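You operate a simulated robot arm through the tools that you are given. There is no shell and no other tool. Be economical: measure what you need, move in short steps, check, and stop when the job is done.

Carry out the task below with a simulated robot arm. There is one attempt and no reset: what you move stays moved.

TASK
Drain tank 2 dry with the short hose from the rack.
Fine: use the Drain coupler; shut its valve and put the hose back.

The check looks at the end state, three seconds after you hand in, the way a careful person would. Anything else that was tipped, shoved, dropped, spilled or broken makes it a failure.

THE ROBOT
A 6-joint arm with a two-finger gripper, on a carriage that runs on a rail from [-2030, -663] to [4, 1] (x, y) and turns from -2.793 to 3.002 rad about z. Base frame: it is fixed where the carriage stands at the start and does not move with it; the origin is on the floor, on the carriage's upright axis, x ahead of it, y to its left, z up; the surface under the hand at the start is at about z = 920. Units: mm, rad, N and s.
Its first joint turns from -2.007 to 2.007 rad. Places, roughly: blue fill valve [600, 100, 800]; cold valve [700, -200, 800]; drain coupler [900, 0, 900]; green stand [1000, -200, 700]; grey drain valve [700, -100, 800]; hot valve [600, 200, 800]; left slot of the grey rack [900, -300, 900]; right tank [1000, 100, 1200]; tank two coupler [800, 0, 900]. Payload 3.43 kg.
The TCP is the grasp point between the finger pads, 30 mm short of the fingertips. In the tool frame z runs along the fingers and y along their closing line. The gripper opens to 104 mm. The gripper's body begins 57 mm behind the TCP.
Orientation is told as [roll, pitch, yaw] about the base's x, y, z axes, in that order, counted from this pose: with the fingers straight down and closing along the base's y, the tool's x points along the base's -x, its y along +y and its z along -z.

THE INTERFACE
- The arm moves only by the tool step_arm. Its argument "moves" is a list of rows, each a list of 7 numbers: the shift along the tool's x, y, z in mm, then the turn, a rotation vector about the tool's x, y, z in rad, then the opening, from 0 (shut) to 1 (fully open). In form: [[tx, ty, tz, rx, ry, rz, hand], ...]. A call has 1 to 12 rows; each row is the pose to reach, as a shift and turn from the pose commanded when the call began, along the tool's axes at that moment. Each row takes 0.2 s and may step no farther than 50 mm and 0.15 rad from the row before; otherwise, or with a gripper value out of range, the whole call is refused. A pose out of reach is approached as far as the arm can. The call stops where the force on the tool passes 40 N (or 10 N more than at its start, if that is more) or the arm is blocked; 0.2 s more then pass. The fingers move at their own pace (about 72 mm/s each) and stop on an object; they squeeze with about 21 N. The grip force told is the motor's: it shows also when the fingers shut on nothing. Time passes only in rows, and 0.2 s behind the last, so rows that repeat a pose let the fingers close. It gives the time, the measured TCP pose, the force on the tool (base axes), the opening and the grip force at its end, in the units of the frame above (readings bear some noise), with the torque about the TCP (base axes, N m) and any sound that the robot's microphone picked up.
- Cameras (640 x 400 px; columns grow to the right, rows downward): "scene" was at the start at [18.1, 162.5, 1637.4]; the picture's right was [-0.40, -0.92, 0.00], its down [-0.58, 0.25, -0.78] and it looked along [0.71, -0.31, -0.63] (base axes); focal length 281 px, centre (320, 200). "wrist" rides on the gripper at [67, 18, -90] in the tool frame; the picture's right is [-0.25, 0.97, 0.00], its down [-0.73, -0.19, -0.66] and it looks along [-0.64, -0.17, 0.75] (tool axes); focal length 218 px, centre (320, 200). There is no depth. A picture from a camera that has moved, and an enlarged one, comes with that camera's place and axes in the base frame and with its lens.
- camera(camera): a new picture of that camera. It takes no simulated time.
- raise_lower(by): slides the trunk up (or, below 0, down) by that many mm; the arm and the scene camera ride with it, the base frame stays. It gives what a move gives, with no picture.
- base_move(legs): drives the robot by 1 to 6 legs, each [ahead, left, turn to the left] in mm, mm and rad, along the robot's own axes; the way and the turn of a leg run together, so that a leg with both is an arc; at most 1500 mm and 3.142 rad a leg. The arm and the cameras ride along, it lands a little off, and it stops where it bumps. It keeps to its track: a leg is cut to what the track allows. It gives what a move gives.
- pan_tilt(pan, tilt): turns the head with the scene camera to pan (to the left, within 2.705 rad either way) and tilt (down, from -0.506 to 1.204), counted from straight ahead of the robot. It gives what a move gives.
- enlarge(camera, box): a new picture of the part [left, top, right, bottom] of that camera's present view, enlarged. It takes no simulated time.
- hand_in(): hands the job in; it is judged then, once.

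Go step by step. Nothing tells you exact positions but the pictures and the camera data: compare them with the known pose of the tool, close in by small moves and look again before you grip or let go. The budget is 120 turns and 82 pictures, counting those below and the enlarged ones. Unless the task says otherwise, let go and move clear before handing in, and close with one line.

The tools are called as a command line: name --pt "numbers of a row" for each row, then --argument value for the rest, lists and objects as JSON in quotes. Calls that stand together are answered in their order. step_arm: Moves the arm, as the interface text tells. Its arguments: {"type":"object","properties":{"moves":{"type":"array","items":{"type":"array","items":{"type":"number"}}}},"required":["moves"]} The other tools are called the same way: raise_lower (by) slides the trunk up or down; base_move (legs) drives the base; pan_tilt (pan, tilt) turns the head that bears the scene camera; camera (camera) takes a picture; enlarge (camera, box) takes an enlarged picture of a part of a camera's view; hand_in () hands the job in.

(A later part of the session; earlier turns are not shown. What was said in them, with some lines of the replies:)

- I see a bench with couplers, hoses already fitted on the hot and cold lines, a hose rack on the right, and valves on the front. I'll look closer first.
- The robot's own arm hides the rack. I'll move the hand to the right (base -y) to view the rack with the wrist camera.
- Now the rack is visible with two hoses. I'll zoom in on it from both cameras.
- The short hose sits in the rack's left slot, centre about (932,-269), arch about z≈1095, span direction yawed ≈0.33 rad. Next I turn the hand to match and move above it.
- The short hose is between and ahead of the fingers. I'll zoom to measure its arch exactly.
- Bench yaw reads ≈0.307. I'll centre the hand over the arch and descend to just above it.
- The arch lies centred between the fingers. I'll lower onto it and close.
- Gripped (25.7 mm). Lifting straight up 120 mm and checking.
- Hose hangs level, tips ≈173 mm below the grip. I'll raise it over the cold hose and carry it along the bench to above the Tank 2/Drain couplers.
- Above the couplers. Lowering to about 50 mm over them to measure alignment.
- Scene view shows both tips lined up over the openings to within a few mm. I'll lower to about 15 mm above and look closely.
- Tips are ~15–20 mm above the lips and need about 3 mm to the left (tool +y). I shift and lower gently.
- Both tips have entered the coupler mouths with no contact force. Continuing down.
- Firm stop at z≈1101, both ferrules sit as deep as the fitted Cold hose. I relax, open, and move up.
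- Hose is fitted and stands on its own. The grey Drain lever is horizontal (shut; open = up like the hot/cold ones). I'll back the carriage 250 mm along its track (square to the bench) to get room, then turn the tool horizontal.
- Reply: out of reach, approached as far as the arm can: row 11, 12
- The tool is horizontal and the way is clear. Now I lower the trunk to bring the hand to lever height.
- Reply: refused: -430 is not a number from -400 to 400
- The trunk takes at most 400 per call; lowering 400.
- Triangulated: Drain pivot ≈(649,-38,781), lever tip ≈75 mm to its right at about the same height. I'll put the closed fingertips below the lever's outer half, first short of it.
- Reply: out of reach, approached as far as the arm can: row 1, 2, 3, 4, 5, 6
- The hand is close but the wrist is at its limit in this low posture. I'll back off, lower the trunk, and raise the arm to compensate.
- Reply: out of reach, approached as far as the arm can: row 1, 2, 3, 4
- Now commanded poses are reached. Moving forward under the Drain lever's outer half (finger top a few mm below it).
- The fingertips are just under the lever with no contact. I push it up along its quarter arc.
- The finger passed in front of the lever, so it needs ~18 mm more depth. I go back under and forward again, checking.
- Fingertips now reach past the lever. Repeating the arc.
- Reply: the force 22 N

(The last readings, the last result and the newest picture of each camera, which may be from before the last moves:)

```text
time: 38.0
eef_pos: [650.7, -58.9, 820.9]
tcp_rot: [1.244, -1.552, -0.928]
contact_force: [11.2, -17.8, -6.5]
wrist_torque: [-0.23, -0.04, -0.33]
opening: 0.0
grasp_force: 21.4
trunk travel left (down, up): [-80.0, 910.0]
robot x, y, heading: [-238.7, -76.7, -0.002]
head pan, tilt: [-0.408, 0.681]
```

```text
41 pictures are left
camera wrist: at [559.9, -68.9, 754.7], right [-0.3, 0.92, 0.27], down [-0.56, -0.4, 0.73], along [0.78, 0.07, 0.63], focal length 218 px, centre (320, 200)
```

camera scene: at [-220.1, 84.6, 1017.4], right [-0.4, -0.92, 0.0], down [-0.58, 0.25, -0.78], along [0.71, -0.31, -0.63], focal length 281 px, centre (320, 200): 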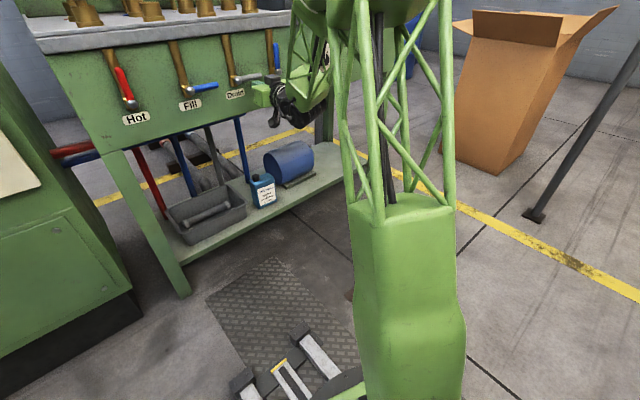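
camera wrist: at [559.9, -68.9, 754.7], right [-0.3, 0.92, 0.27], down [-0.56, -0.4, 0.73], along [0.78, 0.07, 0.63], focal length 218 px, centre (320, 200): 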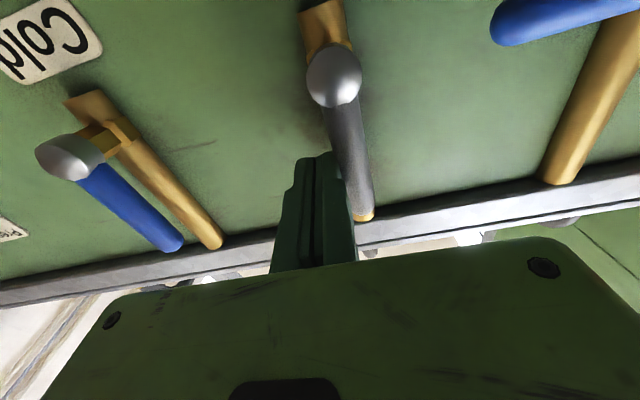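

The lever is now up along its pipe. A small extra push to make sure it's at its stop, then back off and look at tank 2.

step_arm --pt "0 3 0 0 0 0 0" --pt "0 3 0 0 0 0 0" --pt "0 -15 0 0 0 0 0" --pt "0 -15 -40 0 0 0 0" --pt "0 -15 -80 0 0 0 0"

pan_tilt --pan 0.25 --tilt 0.1

camera --camera "scene"

camera --camera "wrist"

```text
time: 38.4
eef_pos: [651.2, -60.2, 820.3]
tcp_rot: [1.217, -1.552, -0.906]
contact_force: [5.6, -8.6, -3.6]
wrist_torque: [-0.12, -0.02, -0.14]
opening: 0.1
grasp_force: 21.2
trunk travel left (down, up): [-80.0, 910.0]
robot x, y, heading: [-235.1, -76.6, -0.006]
head pan, tilt: [-0.408, 0.681]
stopped in row 2: the force on the tool passed its limit at 42 N (the readings are from after the stop); the commanded pose is now the measured one
```

```text
time: 39.5
eef_pos: [649.8, -60.2, 821.1]
tcp_rot: [1.266, -1.553, -0.954]
contact_force: [5.2, -20.4, -2.8]
wrist_torque: [-0.2, -0.03, -0.3]
opening: 0.1
grasp_force: 21.2
trunk travel left (down, up): [-80.0, 910.0]
robot x, y, heading: [-241.0, -79.3, -0.007]
head pan, tilt: [0.25, 0.099]
```

```text
40 pictures are left
camera scene: at [-208.3, 140.6, 1070.6], right [0.24, -0.97, 0.0], down [-0.1, -0.02, -0.99], along [0.97, 0.24, -0.1], focal length 281 px, centre (320, 200)
```

scene: 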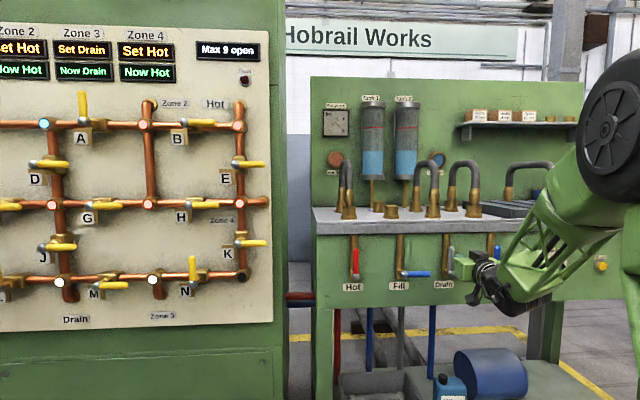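

```text
39 pictures are left
camera wrist: at [559.2, -68.7, 755.6], right [-0.29, 0.92, 0.27], down [-0.56, -0.39, 0.73], along [0.78, 0.06, 0.63], focal length 218 px, centre (320, 200)
```

wrist: 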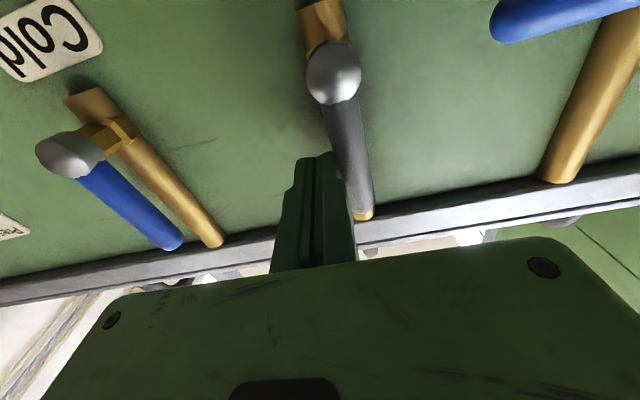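

At its stop. I release the push by stepping away to the right and back, then watch the level.

step_arm --pt "0 -8 0 0 0 0 0" --pt "0 -20 0 0 0 0 0" --pt "0 -20 -40 0 0 0 0" --pt "0 -20 -80 0 0 0 0" --pt "0 -20 -80 0 0 0 0"

enlarge --camera "scene" --box '[310, 80, 530, 300]'

```text
time: 40.7
eef_pos: [579.8, -101.4, 820.3]
tcp_rot: [1.253, -1.552, -0.94]
contact_force: [-0.3, 0.2, 0.4]
wrist_torque: [0.01, -0.04, 0.01]
opening: 0.0
grasp_force: 20.9
trunk travel left (down, up): [-80.0, 910.0]
robot x, y, heading: [-237.1, -79.4, -0.005]
head pan, tilt: [0.25, 0.099]
```

```text
1.82 times, centred on (420, 190) of scene
camera zoom: at [-208.7, 141.3, 1070.5], right [0.24, -0.97, 0.0], down [-0.1, -0.02, -1.0], along [0.97, 0.24, -0.1], focal length 511 px, centre (138, 218)
```

zoom: 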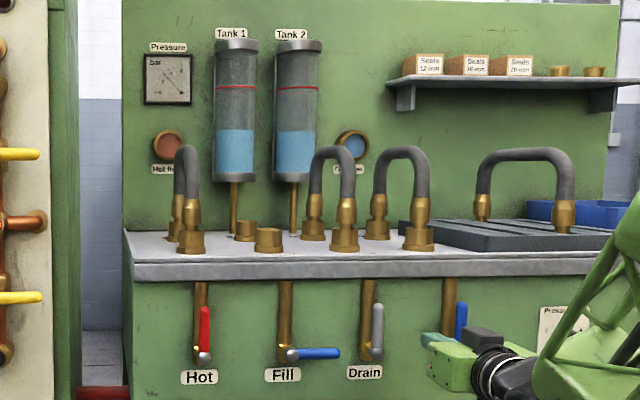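

Drain valve is open and tank 2's level is falling. While waiting I position the hand to the left of the raised lever (still standing off).

step_arm --pt "0 20 0 0 0 0 0" --pt "0 45 0 0 0 0 0" --pt "-2 67 0 0 0 0 0" --pt "-2 67 0 0 0 0 0" --pt "-2 67 0 0 0 0 0" --pt "-2 67 0 0 0 0 0" --pt "-2 67 0 0 0 0 0" --pt "-2 67 0 0 0 0 0" --pt "-2 67 0 0 0 0 0" --pt "-2 67 0 0 0 0 0" --pt "-2 67 0 0 0 0 0" --pt "-2 67 0 0 0 0 0"

enlarge --camera "scene" --box '[310, 80, 530, 300]'

```text
time: 43.3
eef_pos: [559.9, -38.4, 824.8]
tcp_rot: [1.254, -1.551, -0.941]
contact_force: [0.3, -0.1, -1.0]
wrist_torque: [0.0, 0.01, -0.01]
opening: 0.0
grasp_force: 20.8
trunk travel left (down, up): [-80.0, 910.0]
robot x, y, heading: [-236.4, -76.0, -0.005]
head pan, tilt: [0.25, 0.099]
```

```text
1.82 times, centred on (420, 190) of scene
camera zoom: at [-208.7, 141.3, 1070.5], right [0.24, -0.97, 0.0], down [-0.1, -0.02, -1.0], along [0.97, 0.24, -0.1], focal length 511 px, centre (138, 218)
```

zoom: 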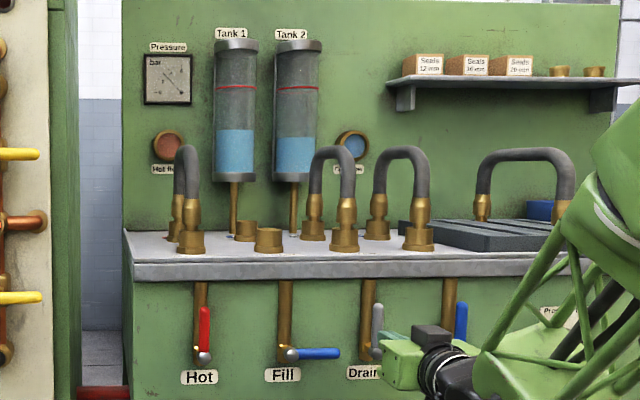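

The level falls about 2 px/s; roughly 16–20 s more are needed. Waiting in place.

step_arm --pt "0 0 0 0 0 0 0" --pt "0 0 0 0 0 0 0" --pt "0 0 0 0 0 0 0" --pt "0 0 0 0 0 0 0" --pt "0 0 0 0 0 0 0" --pt "0 0 0 0 0 0 0" --pt "0 0 0 0 0 0 0" --pt "0 0 0 0 0 0 0" --pt "0 0 0 0 0 0 0" --pt "0 0 0 0 0 0 0" --pt "0 0 0 0 0 0 0" --pt "0 0 0 0 0 0 0"

step_arm --pt "0 0 0 0 0 0 0" --pt "0 0 0 0 0 0 0" --pt "0 0 0 0 0 0 0" --pt "0 0 0 0 0 0 0" --pt "0 0 0 0 0 0 0" --pt "0 0 0 0 0 0 0" --pt "0 0 0 0 0 0 0" --pt "0 0 0 0 0 0 0" --pt "0 0 0 0 0 0 0" --pt "0 0 0 0 0 0 0" --pt "0 0 0 0 0 0 0" --pt "0 0 0 0 0 0 0"

step_arm --pt "0 0 0 0 0 0 0" --pt "0 0 0 0 0 0 0" --pt "0 0 0 0 0 0 0" --pt "0 0 0 0 0 0 0" --pt "0 0 0 0 0 0 0" --pt "0 0 0 0 0 0 0" --pt "0 0 0 0 0 0 0" --pt "0 0 0 0 0 0 0" --pt "0 0 0 0 0 0 0" --pt "0 0 0 0 0 0 0" --pt "0 0 0 0 0 0 0" --pt "0 0 0 0 0 0 0"

step_arm --pt "0 0 0 0 0 0 0" --pt "0 0 0 0 0 0 0" --pt "0 0 0 0 0 0 0" --pt "0 0 0 0 0 0 0" --pt "0 0 0 0 0 0 0" --pt "0 0 0 0 0 0 0" --pt "0 0 0 0 0 0 0" --pt "0 0 0 0 0 0 0" --pt "0 0 0 0 0 0 0" --pt "0 0 0 0 0 0 0" --pt "0 0 0 0 0 0 0" --pt "0 0 0 0 0 0 0"

step_arm --pt "0 0 0 0 0 0 0" --pt "0 0 0 0 0 0 0" --pt "0 0 0 0 0 0 0" --pt "0 0 0 0 0 0 0" --pt "0 0 0 0 0 0 0" --pt "0 0 0 0 0 0 0" --pt "0 0 0 0 0 0 0" --pt "0 0 0 0 0 0 0" --pt "0 0 0 0 0 0 0" --pt "0 0 0 0 0 0 0" --pt "0 0 0 0 0 0 0" --pt "0 0 0 0 0 0 0"

step_arm --pt "0 0 0 0 0 0 0" --pt "0 0 0 0 0 0 0" --pt "0 0 0 0 0 0 0" --pt "0 0 0 0 0 0 0" --pt "0 0 0 0 0 0 0" --pt "0 0 0 0 0 0 0" --pt "0 0 0 0 0 0 0" --pt "0 0 0 0 0 0 0" --pt "0 0 0 0 0 0 0" --pt "0 0 0 0 0 0 0" --pt "0 0 0 0 0 0 0" --pt "0 0 0 0 0 0 0"

step_arm --pt "0 0 0 0 0 0 0" --pt "0 0 0 0 0 0 0" --pt "0 0 0 0 0 0 0" --pt "0 0 0 0 0 0 0" --pt "0 0 0 0 0 0 0" --pt "0 0 0 0 0 0 0" --pt "0 0 0 0 0 0 0" --pt "0 0 0 0 0 0 0" --pt "0 0 0 0 0 0 0" --pt "0 0 0 0 0 0 0" --pt "0 0 0 0 0 0 0" --pt "0 0 0 0 0 0 0"

enlarge --camera "scene" --box '[310, 80, 530, 300]'

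```text
time: 45.9
eef_pos: [559.2, -36.5, 826.1]
tcp_rot: [1.255, -1.552, -0.939]
contact_force: [-0.4, 0.7, 0.3]
wrist_torque: [0.01, -0.01, 0.01]
opening: 0.0
grasp_force: 21.0
trunk travel left (down, up): [-80.0, 910.0]
robot x, y, heading: [-238.8, -80.2, -0.004]
head pan, tilt: [0.25, 0.099]
```

```text
time: 48.5
eef_pos: [558.9, -36.9, 825.2]
tcp_rot: [1.252, -1.55, -0.94]
contact_force: [0.0, -0.3, -1.2]
wrist_torque: [0.0, -0.01, 0.03]
opening: 0.0
grasp_force: 21.0
trunk travel left (down, up): [-80.0, 910.0]
robot x, y, heading: [-238.5, -78.2, -0.006]
head pan, tilt: [0.25, 0.099]
```

```text
time: 51.1
eef_pos: [560.4, -38.4, 825.3]
tcp_rot: [1.254, -1.551, -0.94]
contact_force: [0.3, 0.6, 0.6]
wrist_torque: [0.02, -0.01, -0.03]
opening: 0.0
grasp_force: 21.8
trunk travel left (down, up): [-80.0, 910.0]
robot x, y, heading: [-240.3, -74.0, -0.003]
head pan, tilt: [0.25, 0.099]
```

```text
time: 53.7
eef_pos: [559.2, -37.3, 826.5]
tcp_rot: [1.256, -1.554, -0.941]
contact_force: [0.7, 0.3, -0.9]
wrist_torque: [-0.02, 0.0, -0.02]
opening: 0.1
grasp_force: 20.9
trunk travel left (down, up): [-80.0, 910.0]
robot x, y, heading: [-235.0, -78.0, -0.007]
head pan, tilt: [0.25, 0.099]
```

```text
time: 56.3
eef_pos: [559.0, -37.3, 825.7]
tcp_rot: [1.251, -1.552, -0.938]
contact_force: [0.4, 0.5, 0.2]
wrist_torque: [0.03, -0.02, 0.04]
opening: 0.0
grasp_force: 20.9
trunk travel left (down, up): [-80.0, 910.0]
robot x, y, heading: [-235.8, -77.1, -0.006]
head pan, tilt: [0.25, 0.099]
```

```text
time: 58.9
eef_pos: [559.7, -37.5, 824.4]
tcp_rot: [1.255, -1.553, -0.94]
contact_force: [0.0, -0.1, 0.2]
wrist_torque: [-0.02, 0.02, 0.0]
opening: 0.2
grasp_force: 21.1
trunk travel left (down, up): [-80.0, 910.0]
robot x, y, heading: [-237.9, -75.7, -0.004]
head pan, tilt: [0.25, 0.099]
```

```text
time: 61.5
eef_pos: [559.3, -38.1, 827.0]
tcp_rot: [1.255, -1.553, -0.94]
contact_force: [-0.5, -0.4, -0.8]
wrist_torque: [0.0, -0.01, 0.03]
opening: 0.0
grasp_force: 20.7
trunk travel left (down, up): [-80.0, 910.0]
robot x, y, heading: [-237.8, -79.7, -0.003]
head pan, tilt: [0.25, 0.099]
```

```text
1.82 times, centred on (420, 190) of scene
camera zoom: at [-208.7, 141.3, 1070.5], right [0.24, -0.97, 0.0], down [-0.1, -0.02, -1.0], along [0.97, 0.24, -0.1], focal length 511 px, centre (138, 218)
```

zoom: 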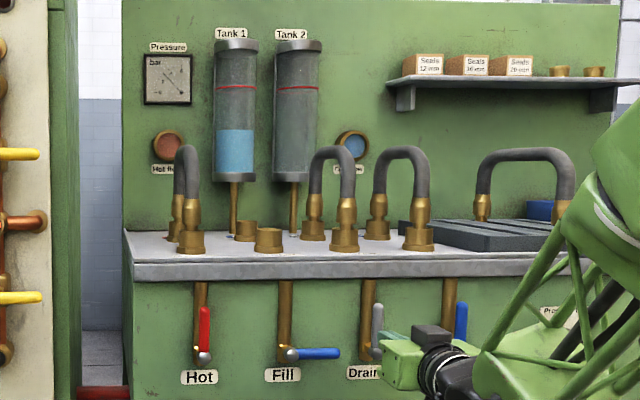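

Tank 2 looks dry. I move the fingertips in to the left of the raised lever.

step_arm --pt "0 0 35 0 0 0 0" --pt "0 0 60 0 0 0 0" --pt "0 0 75 0 0 0 0" --pt "0 0 75 0 0 0 0" --pt "0 0 75 0 0 0 0" --pt "0 0 75 0 0 0 0" --pt "0 0 75 0 0 0 0" --pt "0 0 75 0 0 0 0" --pt "0 0 75 0 0 0 0" --pt "0 0 75 0 0 0 0" --pt "0 0 75 0 0 0 0" --pt "0 0 75 0 0 0 0"

camera --camera "wrist"

enlarge --camera "scene" --box '[380, 85, 440, 125]'

enlarge --camera "scene" --box '[380, 120, 450, 190]'

```text
time: 64.1
eef_pos: [631.3, -14.2, 824.5]
tcp_rot: [1.255, -1.551, -0.941]
contact_force: [0.3, 0.0, -0.3]
wrist_torque: [0.02, 0.02, -0.01]
opening: 0.3
grasp_force: 21.1
trunk travel left (down, up): [-80.0, 910.0]
robot x, y, heading: [-238.6, -77.4, -0.005]
head pan, tilt: [0.25, 0.099]
```

```text
35 pictures are left
camera wrist: at [539.7, -23.9, 758.8], right [-0.3, 0.92, 0.27], down [-0.56, -0.4, 0.73], along [0.78, 0.07, 0.63], focal length 218 px, centre (320, 200)
```

wrist: 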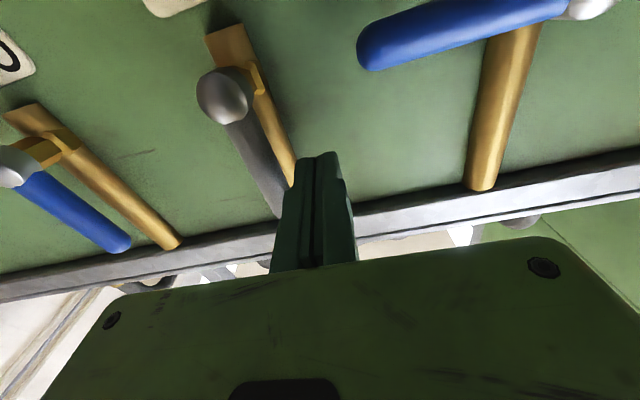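

```text
10.00 times, centred on (410, 105) of scene
camera zoom: at [-208.7, 141.3, 1070.5], right [0.24, -0.97, 0.0], down [-0.1, -0.02, -1.0], along [0.97, 0.24, -0.1], focal length 2812 px, centre (-580, 1150)
```

zoom: 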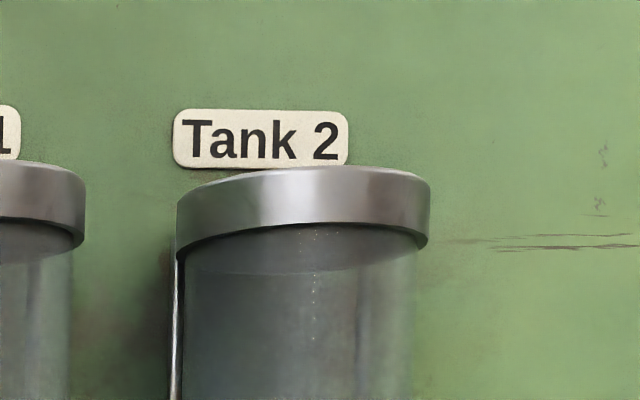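

```text
5.71 times, centred on (415, 155) of scene
camera zoom: at [-208.7, 141.3, 1070.5], right [0.24, -0.97, 0.0], down [-0.1, -0.02, -1.0], along [0.97, 0.24, -0.1], focal length 1607 px, centre (-223, 457)
```

zoom: 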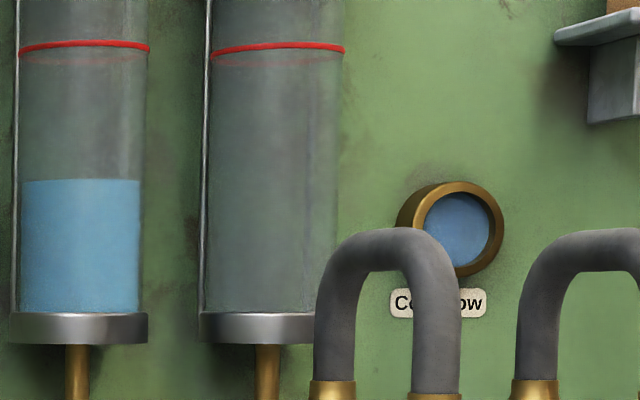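

Tank 2 is empty to the bottom ring. Now I push the lever right and down to its shut position.

step_arm --pt "2 -10.8 0 0 0 0 0" --pt "0 -17 0 0 0 0 0" --pt "-1 -23.8 0 0 0 0 0" --pt "-1.2 -30.5 0 0 0 0 0" --pt "-0.6 -37.2 0 0 0 0 0" --pt "1 -43.5 0 0 0 0 0" --pt "3.3 -50 0 0 0 0 0" --pt "10.4 -61.4 0 0 0 0 0" --pt "15 -66.5 0 0 0 0 0" --pt "20.2 -70.5 0 0 0 0 0" --pt "26 -74 0 0 0 0 0" --pt "32 -76.8 0 0 0 0 0"

camera --camera "wrist"

```text
time: 66.7
eef_pos: [653.7, -85.8, 793.5]
tcp_rot: [1.451, -1.555, -1.138]
contact_force: [0.5, 6.7, 16.2]
wrist_torque: [0.13, -0.26, 0.17]
opening: 6.0
grasp_force: 35.1
trunk travel left (down, up): [-80.0, 910.0]
robot x, y, heading: [-246.5, -79.4, -0.007]
head pan, tilt: [0.25, 0.099]
```

```text
32 pictures are left
camera wrist: at [563.0, -95.9, 727.8], right [-0.3, 0.92, 0.27], down [-0.56, -0.4, 0.73], along [0.77, 0.07, 0.63], focal length 218 px, centre (320, 200)
```

wrist: 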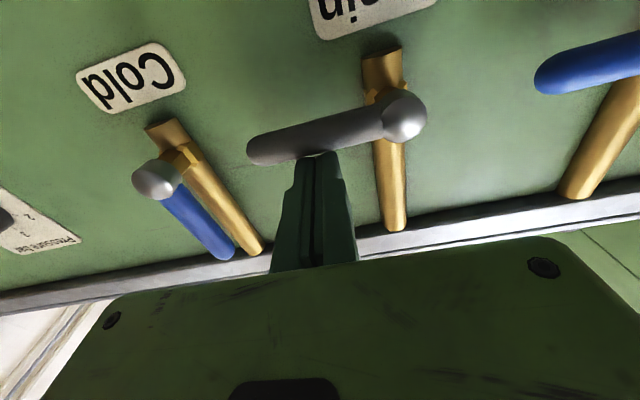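

The lever is nearly horizontal. A little more downward push to reach its stop.

step_arm --pt "2 0 0 0 0 0 0" --pt "4 0 0 0 0 0 0" --pt "6 0 0 0 0 0 0" --pt "8 0 0 0 0 0 0"

enlarge --camera "wrist" --box '[100, 0, 640, 260]'

```text
time: 67.2
eef_pos: [653.1, -86.7, 792.8]
tcp_rot: [1.834, -1.556, -1.518]
contact_force: [-1.9, 0.4, 16.1]
wrist_torque: [0.06, -0.25, 0.13]
opening: 5.9
grasp_force: 34.0
trunk travel left (down, up): [-80.0, 910.0]
robot x, y, heading: [-238.2, -78.7, -0.003]
head pan, tilt: [0.25, 0.099]
stopped in row 2: the force on the tool passed its limit at 43 N (the readings are from after the stop); the commanded pose is now the measured one
```

```text
1.19 times, centred on (370, 130) of wrist
camera zoom: at [563.6, -95.9, 727.2], right [-0.3, 0.92, 0.27], down [-0.56, -0.4, 0.72], along [0.77, 0.07, 0.64], focal length 259 px, centre (261, 283)
```

zoom: 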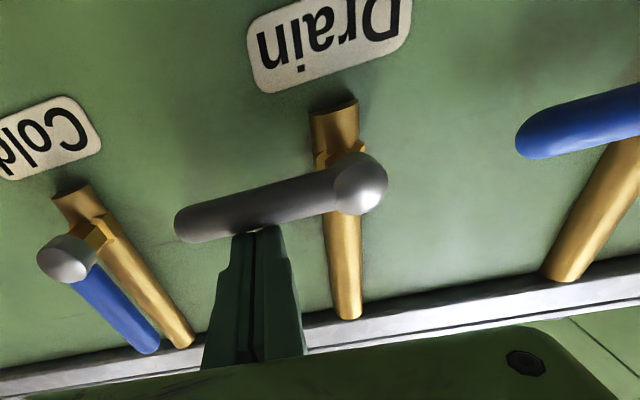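

Shut firmly, parallel to the Fill lever. I back away, raise the trunk, and verify the lever in the scene view.

step_arm --pt "-8 0 0 0 0 0 0" --pt "-10 0 -40 0 0 0 0" --pt "-10 0 -85 0 0 0 0" --pt "-10 0 -130 0 0 0 0" --pt "-10 0 -150 0 0 0 0"

raise_lower --by 300

pan_tilt --pan 0.2 --tilt 0.45

camera --camera "scene"

```text
time: 68.4
eef_pos: [511.4, -133.4, 800.8]
tcp_rot: [1.579, -1.552, -1.264]
contact_force: [0.4, -0.2, -0.5]
wrist_torque: [0.02, 0.01, 0.01]
opening: 0.0
grasp_force: 34.5
trunk travel left (down, up): [-80.0, 910.0]
robot x, y, heading: [-236.2, -77.9, -0.008]
head pan, tilt: [0.25, 0.099]
```

```text
time: 71.4
eef_pos: [512.0, -131.7, 1101.7]
tcp_rot: [1.587, -1.554, -1.273]
contact_force: [0.1, -0.5, 0.0]
wrist_torque: [0.02, -0.01, -0.01]
opening: 0.0
grasp_force: 34.4
trunk travel left (down, up): [-380.0, 610.0]
robot x, y, heading: [-237.0, -76.1, -0.0]
head pan, tilt: [0.25, 0.099]
```

```text
time: 72.3
eef_pos: [512.6, -132.2, 1101.6]
tcp_rot: [1.586, -1.554, -1.271]
contact_force: [-1.3, 0.2, 0.0]
wrist_torque: [0.0, -0.02, 0.01]
opening: 0.1
grasp_force: 34.6
trunk travel left (down, up): [-380.0, 610.0]
robot x, y, heading: [-241.0, -78.8, -0.001]
head pan, tilt: [0.201, 0.45]
```

```text
30 pictures are left
camera scene: at [-207.8, 136.9, 1338.0], right [0.2, -0.98, 0.0], down [-0.43, -0.09, -0.9], along [0.88, 0.18, -0.43], focal length 281 px, centre (320, 200)
```

scene: 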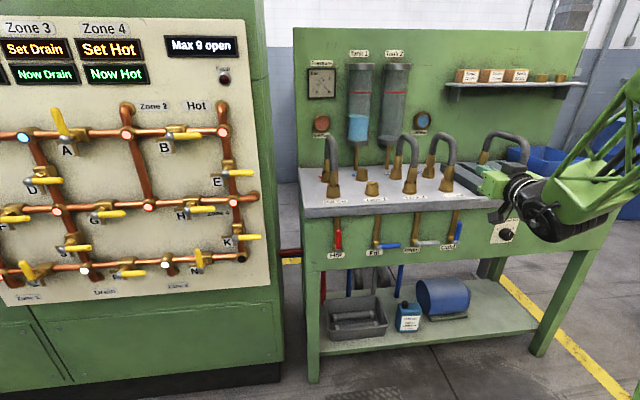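

Lever is horizontal again and tank 2 is empty. Raising the trunk back and turning the tool down.

raise_lower --by 320

step_arm --pt "0 0 0 0 0.14 0 0" --pt "0 0 0 0 0.28 0 0" --pt "0 0 0 0 0.42 0 0" --pt "0 0 0 0 0.56 0 0" --pt "0 0 0 0 0.7 0 0" --pt "0 0 0 0 0.84 0 0" --pt "0 0 0 0 0.98 0 0.0" --pt "0 0 0 0 1.12 0 0.3" --pt "0 0 0 0 1.26 0 0.6" --pt "0 0 0 0 1.4 0 0.6" --pt "0 0 0 0 1.54 0 0.6" --pt "0 0 0 0 1.555 0 0.6"

pan_tilt --pan -0.408 --tilt 0.681

```text
time: 75.4
eef_pos: [512.6, -132.6, 1422.1]
tcp_rot: [1.586, -1.556, -1.274]
contact_force: [0.5, 1.0, -0.1]
wrist_torque: [0.0, 0.0, 0.01]
opening: 0.0
grasp_force: 35.0
trunk travel left (down, up): [-700.0, 290.0]
robot x, y, heading: [-236.3, -79.6, -0.001]
head pan, tilt: [0.201, 0.45]
```

```text
time: 78.0
eef_pos: [512.3, -132.9, 1421.5]
tcp_rot: [0.017, -0.015, 0.313]
contact_force: [0.5, 0.7, -0.6]
wrist_torque: [0.03, 0.0, -0.04]
opening: 62.5
grasp_force: 0.2
trunk travel left (down, up): [-700.0, 290.0]
robot x, y, heading: [-238.2, -78.6, -0.001]
head pan, tilt: [0.201, 0.45]
```

```text
time: 79.0
eef_pos: [512.2, -133.7, 1421.7]
tcp_rot: [0.015, -0.015, 0.314]
contact_force: [0.1, -0.5, 0.6]
wrist_torque: [-0.02, 0.0, -0.01]
opening: 62.6
grasp_force: 0.0
trunk travel left (down, up): [-700.0, 290.0]
robot x, y, heading: [-236.2, -78.4, -0.002]
head pan, tilt: [-0.408, 0.681]
```

Small tilt correction, then drive back to the original station.

step_arm --pt "0 0 0 0.016 0.015 0 0.6" --pt "0 0 0 0.016 0.015 0 0.6"

base_move --legs '[[238, 78, 0]]'

camera --camera "scene"

```text
time: 79.6
eef_pos: [511.7, -132.4, 1421.4]
tcp_rot: [0.001, 0.002, 0.317]
contact_force: [-0.8, -0.6, 0.2]
wrist_torque: [-0.05, -0.01, -0.01]
opening: 62.5
grasp_force: 0.1
trunk travel left (down, up): [-700.0, 290.0]
robot x, y, heading: [-240.1, -80.8, -0.006]
head pan, tilt: [-0.408, 0.681]
```

```text
time: 81.5
eef_pos: [748.4, -56.7, 1422.0]
tcp_rot: [0.0, 0.0, 0.312]
contact_force: [-0.4, 0.1, 0.9]
wrist_torque: [-0.02, -0.02, 0.02]
opening: 62.4
grasp_force: 0.0
trunk travel left (down, up): [-700.0, 290.0]
robot x, y, heading: [1.6, 0.9, -0.007]
head pan, tilt: [-0.408, 0.681]
```

```text
29 pictures are left
camera scene: at [18.4, 162.1, 1637.4], right [-0.4, -0.92, 0.0], down [-0.58, 0.25, -0.78], along [0.71, -0.31, -0.63], focal length 281 px, centre (320, 200)
```

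scene: 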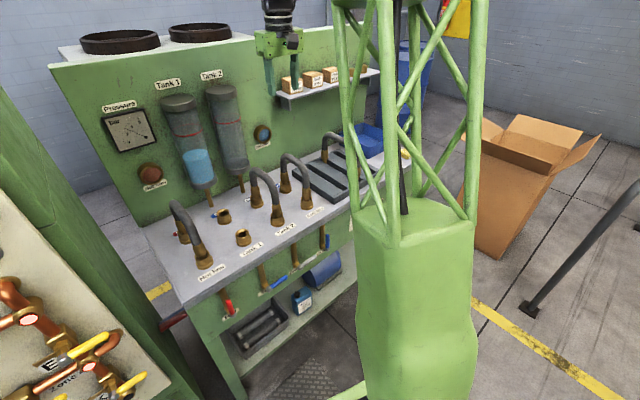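

Back at station. Moving over the fitted hose at the pose where I released it, first 80 mm above.

step_arm --pt "-35 17 0 0 0 0 0.75" --pt "-70 34 0 0 0 0 0.75" --pt "-98 49 20 0 0 0 0.75" --pt "-98 49 65 0 0 0 0.75" --pt "-98 49 110 0 0 0 0.75" --pt "-98 49 155 0 0 0 0.75" --pt "-98 49 200 0 0 0 0.75" --pt "-98 49 242 0 0 0 0.75" --pt "-98 49 242 0 0 0 0.75"

camera --camera "wrist"

```text
time: 83.5
eef_pos: [827.9, 21.0, 1180.7]
tcp_rot: [0.002, 0.001, 0.312]
contact_force: [-0.2, 0.7, 0.0]
wrist_torque: [-0.01, 0.0, 0.01]
opening: 78.0
grasp_force: 0.1
trunk travel left (down, up): [-700.0, 290.0]
robot x, y, heading: [-0.2, -4.0, -0.008]
head pan, tilt: [-0.408, 0.681]
```

```text
28 pictures are left
camera wrist: at [758.7, 16.6, 1270.3], right [-0.06, 1.0, 0.0], down [0.75, 0.04, 0.66], along [0.66, 0.04, -0.75], focal length 218 px, centre (320, 200)
```

wrist: 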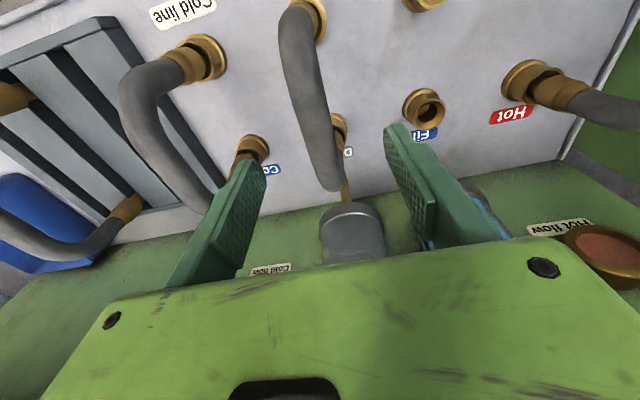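

Hose arch is centred between the fingers. Lowering and gripping, then pulling straight up.

step_arm --pt "0 0 40 0 0 0 0.75" --pt "0 0 79 0 0 0 0.75" --pt "0 0 79 0 0 0 0.4" --pt "0 0 79 0 0 0 0.2" --pt "0 0 79 0 0 0 0.1" --pt "0 0 79 0 0 0 0.1"

step_arm --pt "0 0 -10 0 0 0 0.1" --pt "0 0 -25 0 0 0 0.1" --pt "0 0 -50 0 0 0 0.1" --pt "0 0 -80 0 0 0 0.1" --pt "0 0 -110 0 0 0 0.1" --pt "0 0 -110 0 0 0 0.1"

enlarge --camera "scene" --box '[180, 90, 340, 240]'

```text
time: 84.9
eef_pos: [828.3, 19.9, 1100.8]
tcp_rot: [0.0, -0.001, 0.314]
contact_force: [-0.2, 0.1, -0.3]
wrist_torque: [-0.03, 0.04, 0.0]
opening: 25.6
grasp_force: 21.1
trunk travel left (down, up): [-700.0, 290.0]
robot x, y, heading: [-3.9, -1.1, -0.002]
head pan, tilt: [-0.408, 0.681]
```

```text
time: 86.3
eef_pos: [828.9, 18.4, 1210.6]
tcp_rot: [0.001, -0.001, 0.313]
contact_force: [-0.6, -0.3, -2.3]
wrist_torque: [-0.02, -0.02, -0.03]
opening: 25.4
grasp_force: 20.2
trunk travel left (down, up): [-700.0, 290.0]
robot x, y, heading: [-0.5, -1.9, -0.002]
head pan, tilt: [-0.408, 0.681]
```

```text
2.67 times, centred on (260, 165) of scene
camera zoom: at [18.6, 162.3, 1637.4], right [-0.4, -0.92, 0.0], down [-0.58, 0.25, -0.78], along [0.71, -0.31, -0.63], focal length 750 px, centre (480, 293)
```

zoom: 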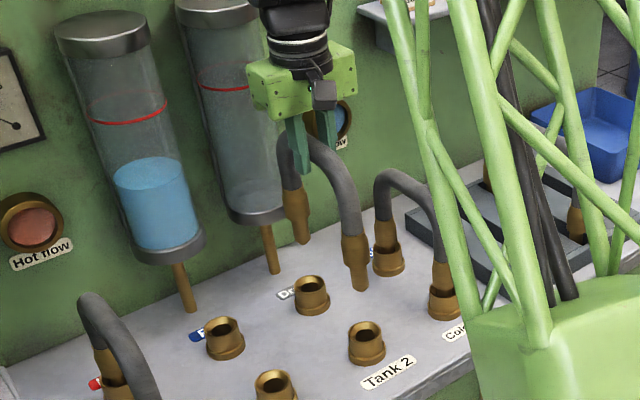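

Both ends came out cleanly. Carrying the hose back over the cold hose to above the left rack slot.

step_arm --pt "0 0 -45 0 0 0 0.1" --pt "5 0 -90 0 0 0 0.1" --pt "10 0 -122 0 0 0 0.1" --pt "15 -40 -122 0 0 0 0.1" --pt "15 -85 -122 0 0 0 0.1" --pt "15 -130 -122 0 0 0 0.1" --pt "15 -175 -122 0 0 0 0.1" --pt "15 -220 -122 0 0 0 0.1" --pt "10 -260 -122 0 0 0.007 0.1" --pt "0 -290 -110 0 0 0.007 0.1" --pt "-2 -296 -75 0 0 0.007 0.1" --pt "-2 -296 -35 0 0 0.007 0.1"

step_arm --pt "0 0 30 0 0 0 0.1" --pt "0 0 68 0 0 0 0.1" --pt "0 0 68 0 0 0 0.1"

enlarge --camera "scene" --box '[290, 120, 402, 190]'

camera --camera "wrist"

```text
time: 88.9
eef_pos: [922.2, -260.3, 1244.9]
tcp_rot: [0.0, -0.002, 0.306]
contact_force: [-0.3, -0.2, -2.5]
wrist_torque: [-0.02, -0.01, 0.01]
opening: 25.3
grasp_force: 21.8
trunk travel left (down, up): [-700.0, 290.0]
robot x, y, heading: [-0.4, -0.3, -0.004]
head pan, tilt: [-0.408, 0.681]
```

```text
time: 89.7
eef_pos: [921.8, -262.1, 1178.3]
tcp_rot: [0.0, -0.001, 0.305]
contact_force: [0.2, -0.2, -3.5]
wrist_torque: [0.02, 0.04, -0.03]
opening: 25.6
grasp_force: 21.4
trunk travel left (down, up): [-700.0, 290.0]
robot x, y, heading: [-0.6, -0.9, -0.004]
head pan, tilt: [-0.408, 0.681]
```

```text
5.71 times, centred on (346, 155) of scene
camera zoom: at [19.2, 162.0, 1637.4], right [-0.4, -0.92, 0.0], down [-0.58, 0.25, -0.78], along [0.71, -0.31, -0.63], focal length 1607 px, centre (171, 457)
```

zoom: 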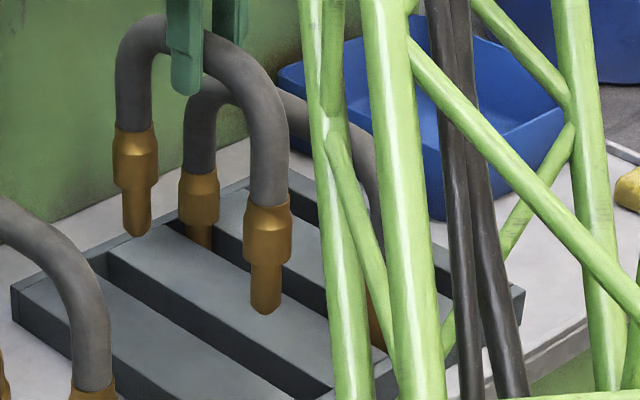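

```text
25 pictures are left
camera wrist: at [853.1, -265.4, 1267.3], right [-0.05, 1.0, 0.0], down [0.75, 0.04, 0.66], along [0.66, 0.03, -0.75], focal length 218 px, centre (320, 200)
```

wrist: 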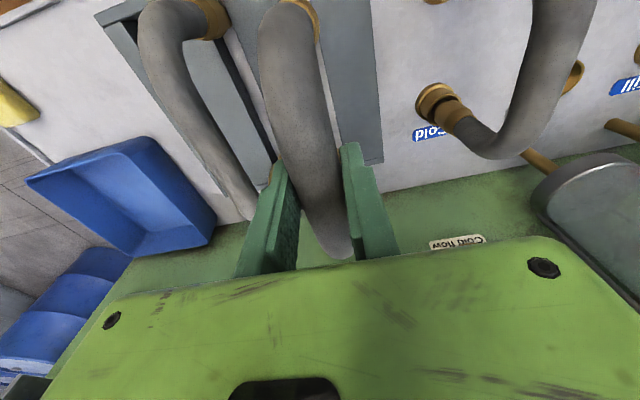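

Tips hang above the left slot. Lowering 45 mm and checking before entering.

step_arm --pt "0 0 20 0 0 0 0.1" --pt "0 0 38 0 0 0 0.1" --pt "0 0 38 0 0 0 0.1"

enlarge --camera "scene" --box '[290, 140, 402, 210]'

```text
time: 90.5
eef_pos: [922.1, -261.0, 1140.6]
tcp_rot: [0.0, 0.001, 0.304]
contact_force: [-0.3, -0.1, -3.1]
wrist_torque: [-0.03, 0.04, 0.01]
opening: 25.6
grasp_force: 21.2
trunk travel left (down, up): [-700.0, 290.0]
robot x, y, heading: [-0.9, -2.5, -0.003]
head pan, tilt: [-0.408, 0.681]
```

```text
5.71 times, centred on (346, 175) of scene
camera zoom: at [19.0, 162.2, 1637.4], right [-0.4, -0.92, 0.0], down [-0.58, 0.25, -0.78], along [0.71, -0.31, -0.63], focal length 1607 px, centre (171, 343)
```

zoom: 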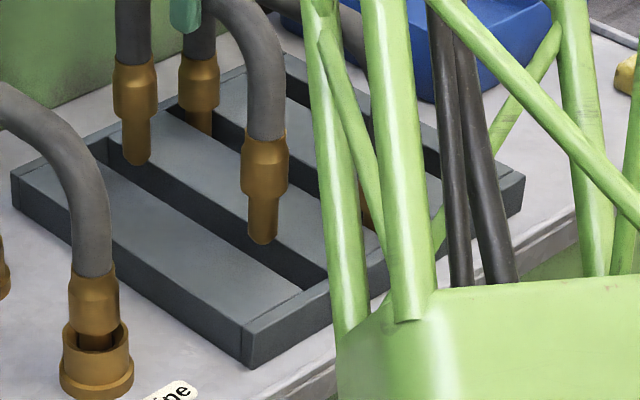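

Tips line up with the slot within a couple of mm. Easing 1.5 mm right and lowering gently.

step_arm --pt "0 -1.5 0 0 0 0 0.1" --pt "0 -1.5 7 0 0 0 0.1" --pt "0 -1.5 14 0 0 0 0.1" --pt "0 -1.5 21 0 0 0 0.1" --pt "0 -1.5 28 0 0 0 0.1" --pt "0 -1.5 28 0 0 0 0.1"

enlarge --camera "scene" --box '[290, 140, 402, 210]'

```text
time: 91.9
eef_pos: [922.4, -262.7, 1112.3]
tcp_rot: [0.001, -0.001, 0.306]
contact_force: [0.5, -0.1, -3.2]
wrist_torque: [-0.03, 0.02, -0.02]
opening: 25.7
grasp_force: 20.7
trunk travel left (down, up): [-700.0, 290.0]
robot x, y, heading: [0.3, 1.2, -0.007]
head pan, tilt: [-0.408, 0.681]
```

```text
5.71 times, centred on (346, 175) of scene
camera zoom: at [19.0, 162.2, 1637.4], right [-0.4, -0.92, 0.0], down [-0.58, 0.25, -0.78], along [0.71, -0.31, -0.63], focal length 1607 px, centre (171, 343)
```

zoom: 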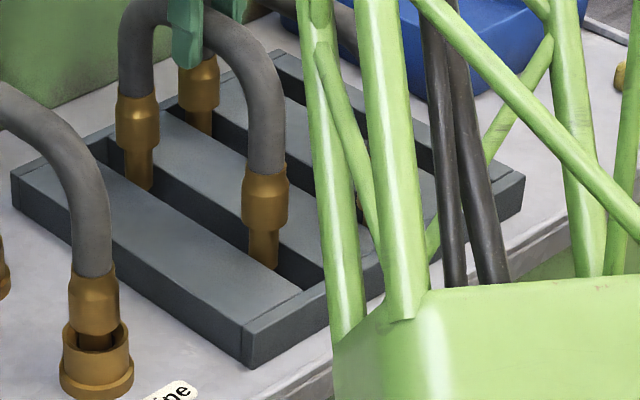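

Both ends are in the slot without contact. Lowering the rest to the seat.

step_arm --pt "0 0 6 0 0 0 0.1" --pt "0 0 11 0 0 0 0.1" --pt "0 0 15 0 0 0 0.1" --pt "0 0 17 0 0 0 0.1" --pt "0 0 17 0 0 0 0.1"

enlarge --camera "scene" --box '[290, 140, 402, 210]'

```text
time: 93.1
eef_pos: [921.4, -262.2, 1096.6]
tcp_rot: [0.0, -0.005, 0.305]
contact_force: [-2.0, -1.2, 13.0]
wrist_torque: [-0.07, 0.01, 0.02]
opening: 25.7
grasp_force: 21.5
trunk travel left (down, up): [-700.0, 290.0]
robot x, y, heading: [1.0, -1.4, -0.008]
head pan, tilt: [-0.408, 0.681]
```

```text
5.71 times, centred on (346, 175) of scene
camera zoom: at [17.9, 162.4, 1637.6], right [-0.4, -0.92, 0.0], down [-0.58, 0.25, -0.78], along [0.71, -0.31, -0.63], focal length 1607 px, centre (171, 343)
```

zoom: 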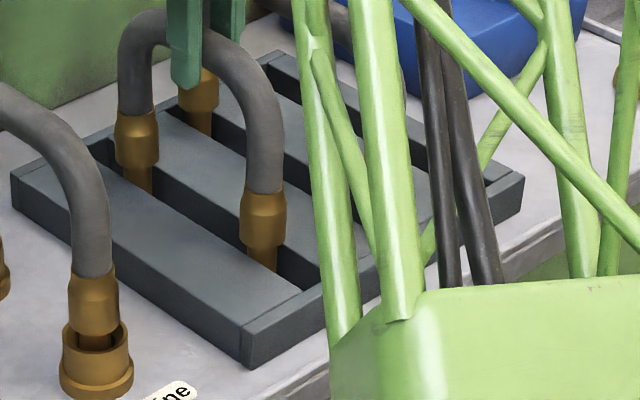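

Seated at the original height. I relax, open, and rise clear.

step_arm --pt "0 0 -1.5 0 0 0 0.1" --pt "0 0 -1.5 0 0 0 0.3" --pt "0 0 -1.5 0 0 0 0.7" --pt "0 0 -1.5 0 0 0 0.7" --pt "0 0 -1.5 0 0 0 0.7" --pt "0 0 -40 0 0 0 0.7" --pt "0 0 -85 0 0 0 0.7" --pt "0 0 -130 0 0 0 0.7" --pt "40 0 -150 0 0 0 0.7" --pt "85 0 -170 0 0 0 0.7" --pt "130 0 -190 0 0 0 0.7" --pt "170 0 -210 0 0 0 0.7"

camera --camera "scene"

enlarge --camera "scene" --box '[290, 110, 420, 200]'

enlarge --camera "scene" --box '[140, 80, 360, 300]'

```text
time: 95.7
eef_pos: [758.8, -314.5, 1306.4]
tcp_rot: [0.001, 0.0, 0.307]
contact_force: [0.1, 1.0, 0.7]
wrist_torque: [-0.01, 0.05, 0.0]
opening: 72.8
grasp_force: 0.0
trunk travel left (down, up): [-700.0, 290.0]
robot x, y, heading: [-0.3, 0.7, -0.005]
head pan, tilt: [-0.408, 0.681]
```

```text
21 pictures are left
camera scene: at [18.5, 162.2, 1637.4], right [-0.4, -0.92, 0.0], down [-0.58, 0.25, -0.78], along [0.71, -0.31, -0.63], focal length 281 px, centre (320, 200)
```

scene: 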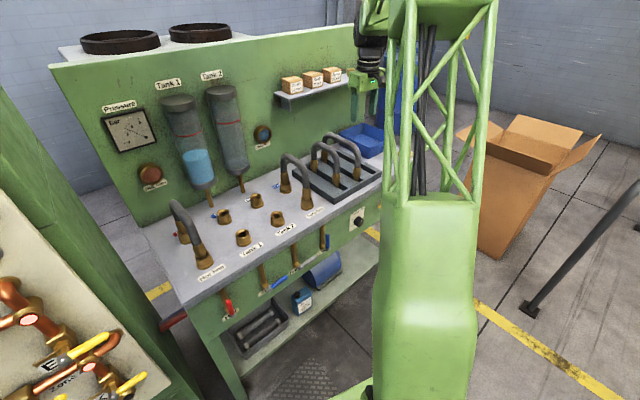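

```text
4.44 times, centred on (355, 155) of scene
camera zoom: at [18.5, 162.2, 1637.4], right [-0.4, -0.92, 0.0], down [-0.58, 0.25, -0.78], along [0.71, -0.31, -0.63], focal length 1250 px, centre (164, 400)
```

zoom: 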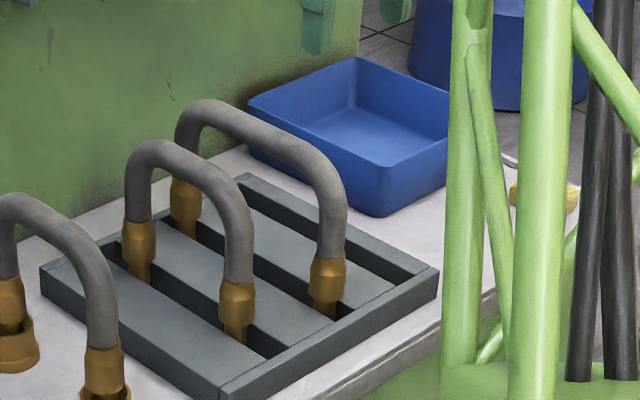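

```text
1.82 times, centred on (250, 190) of scene
camera zoom: at [18.5, 162.2, 1637.4], right [-0.4, -0.92, 0.0], down [-0.58, 0.25, -0.78], along [0.71, -0.31, -0.63], focal length 511 px, centre (447, 218)
```

zoom: 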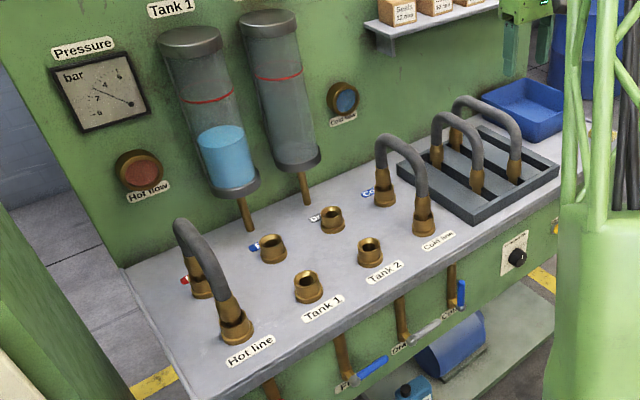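

Tank 2 is empty, the Drain lever is horizontal, the short hose stands in its left slot as before, and nothing else has moved. Handing in.

hand_in

```text
The job is handed in.
```

I drained tank 2 dry through the Drain coupler, shut the Drain valve, and put the short hose back in the left slot of the rack.
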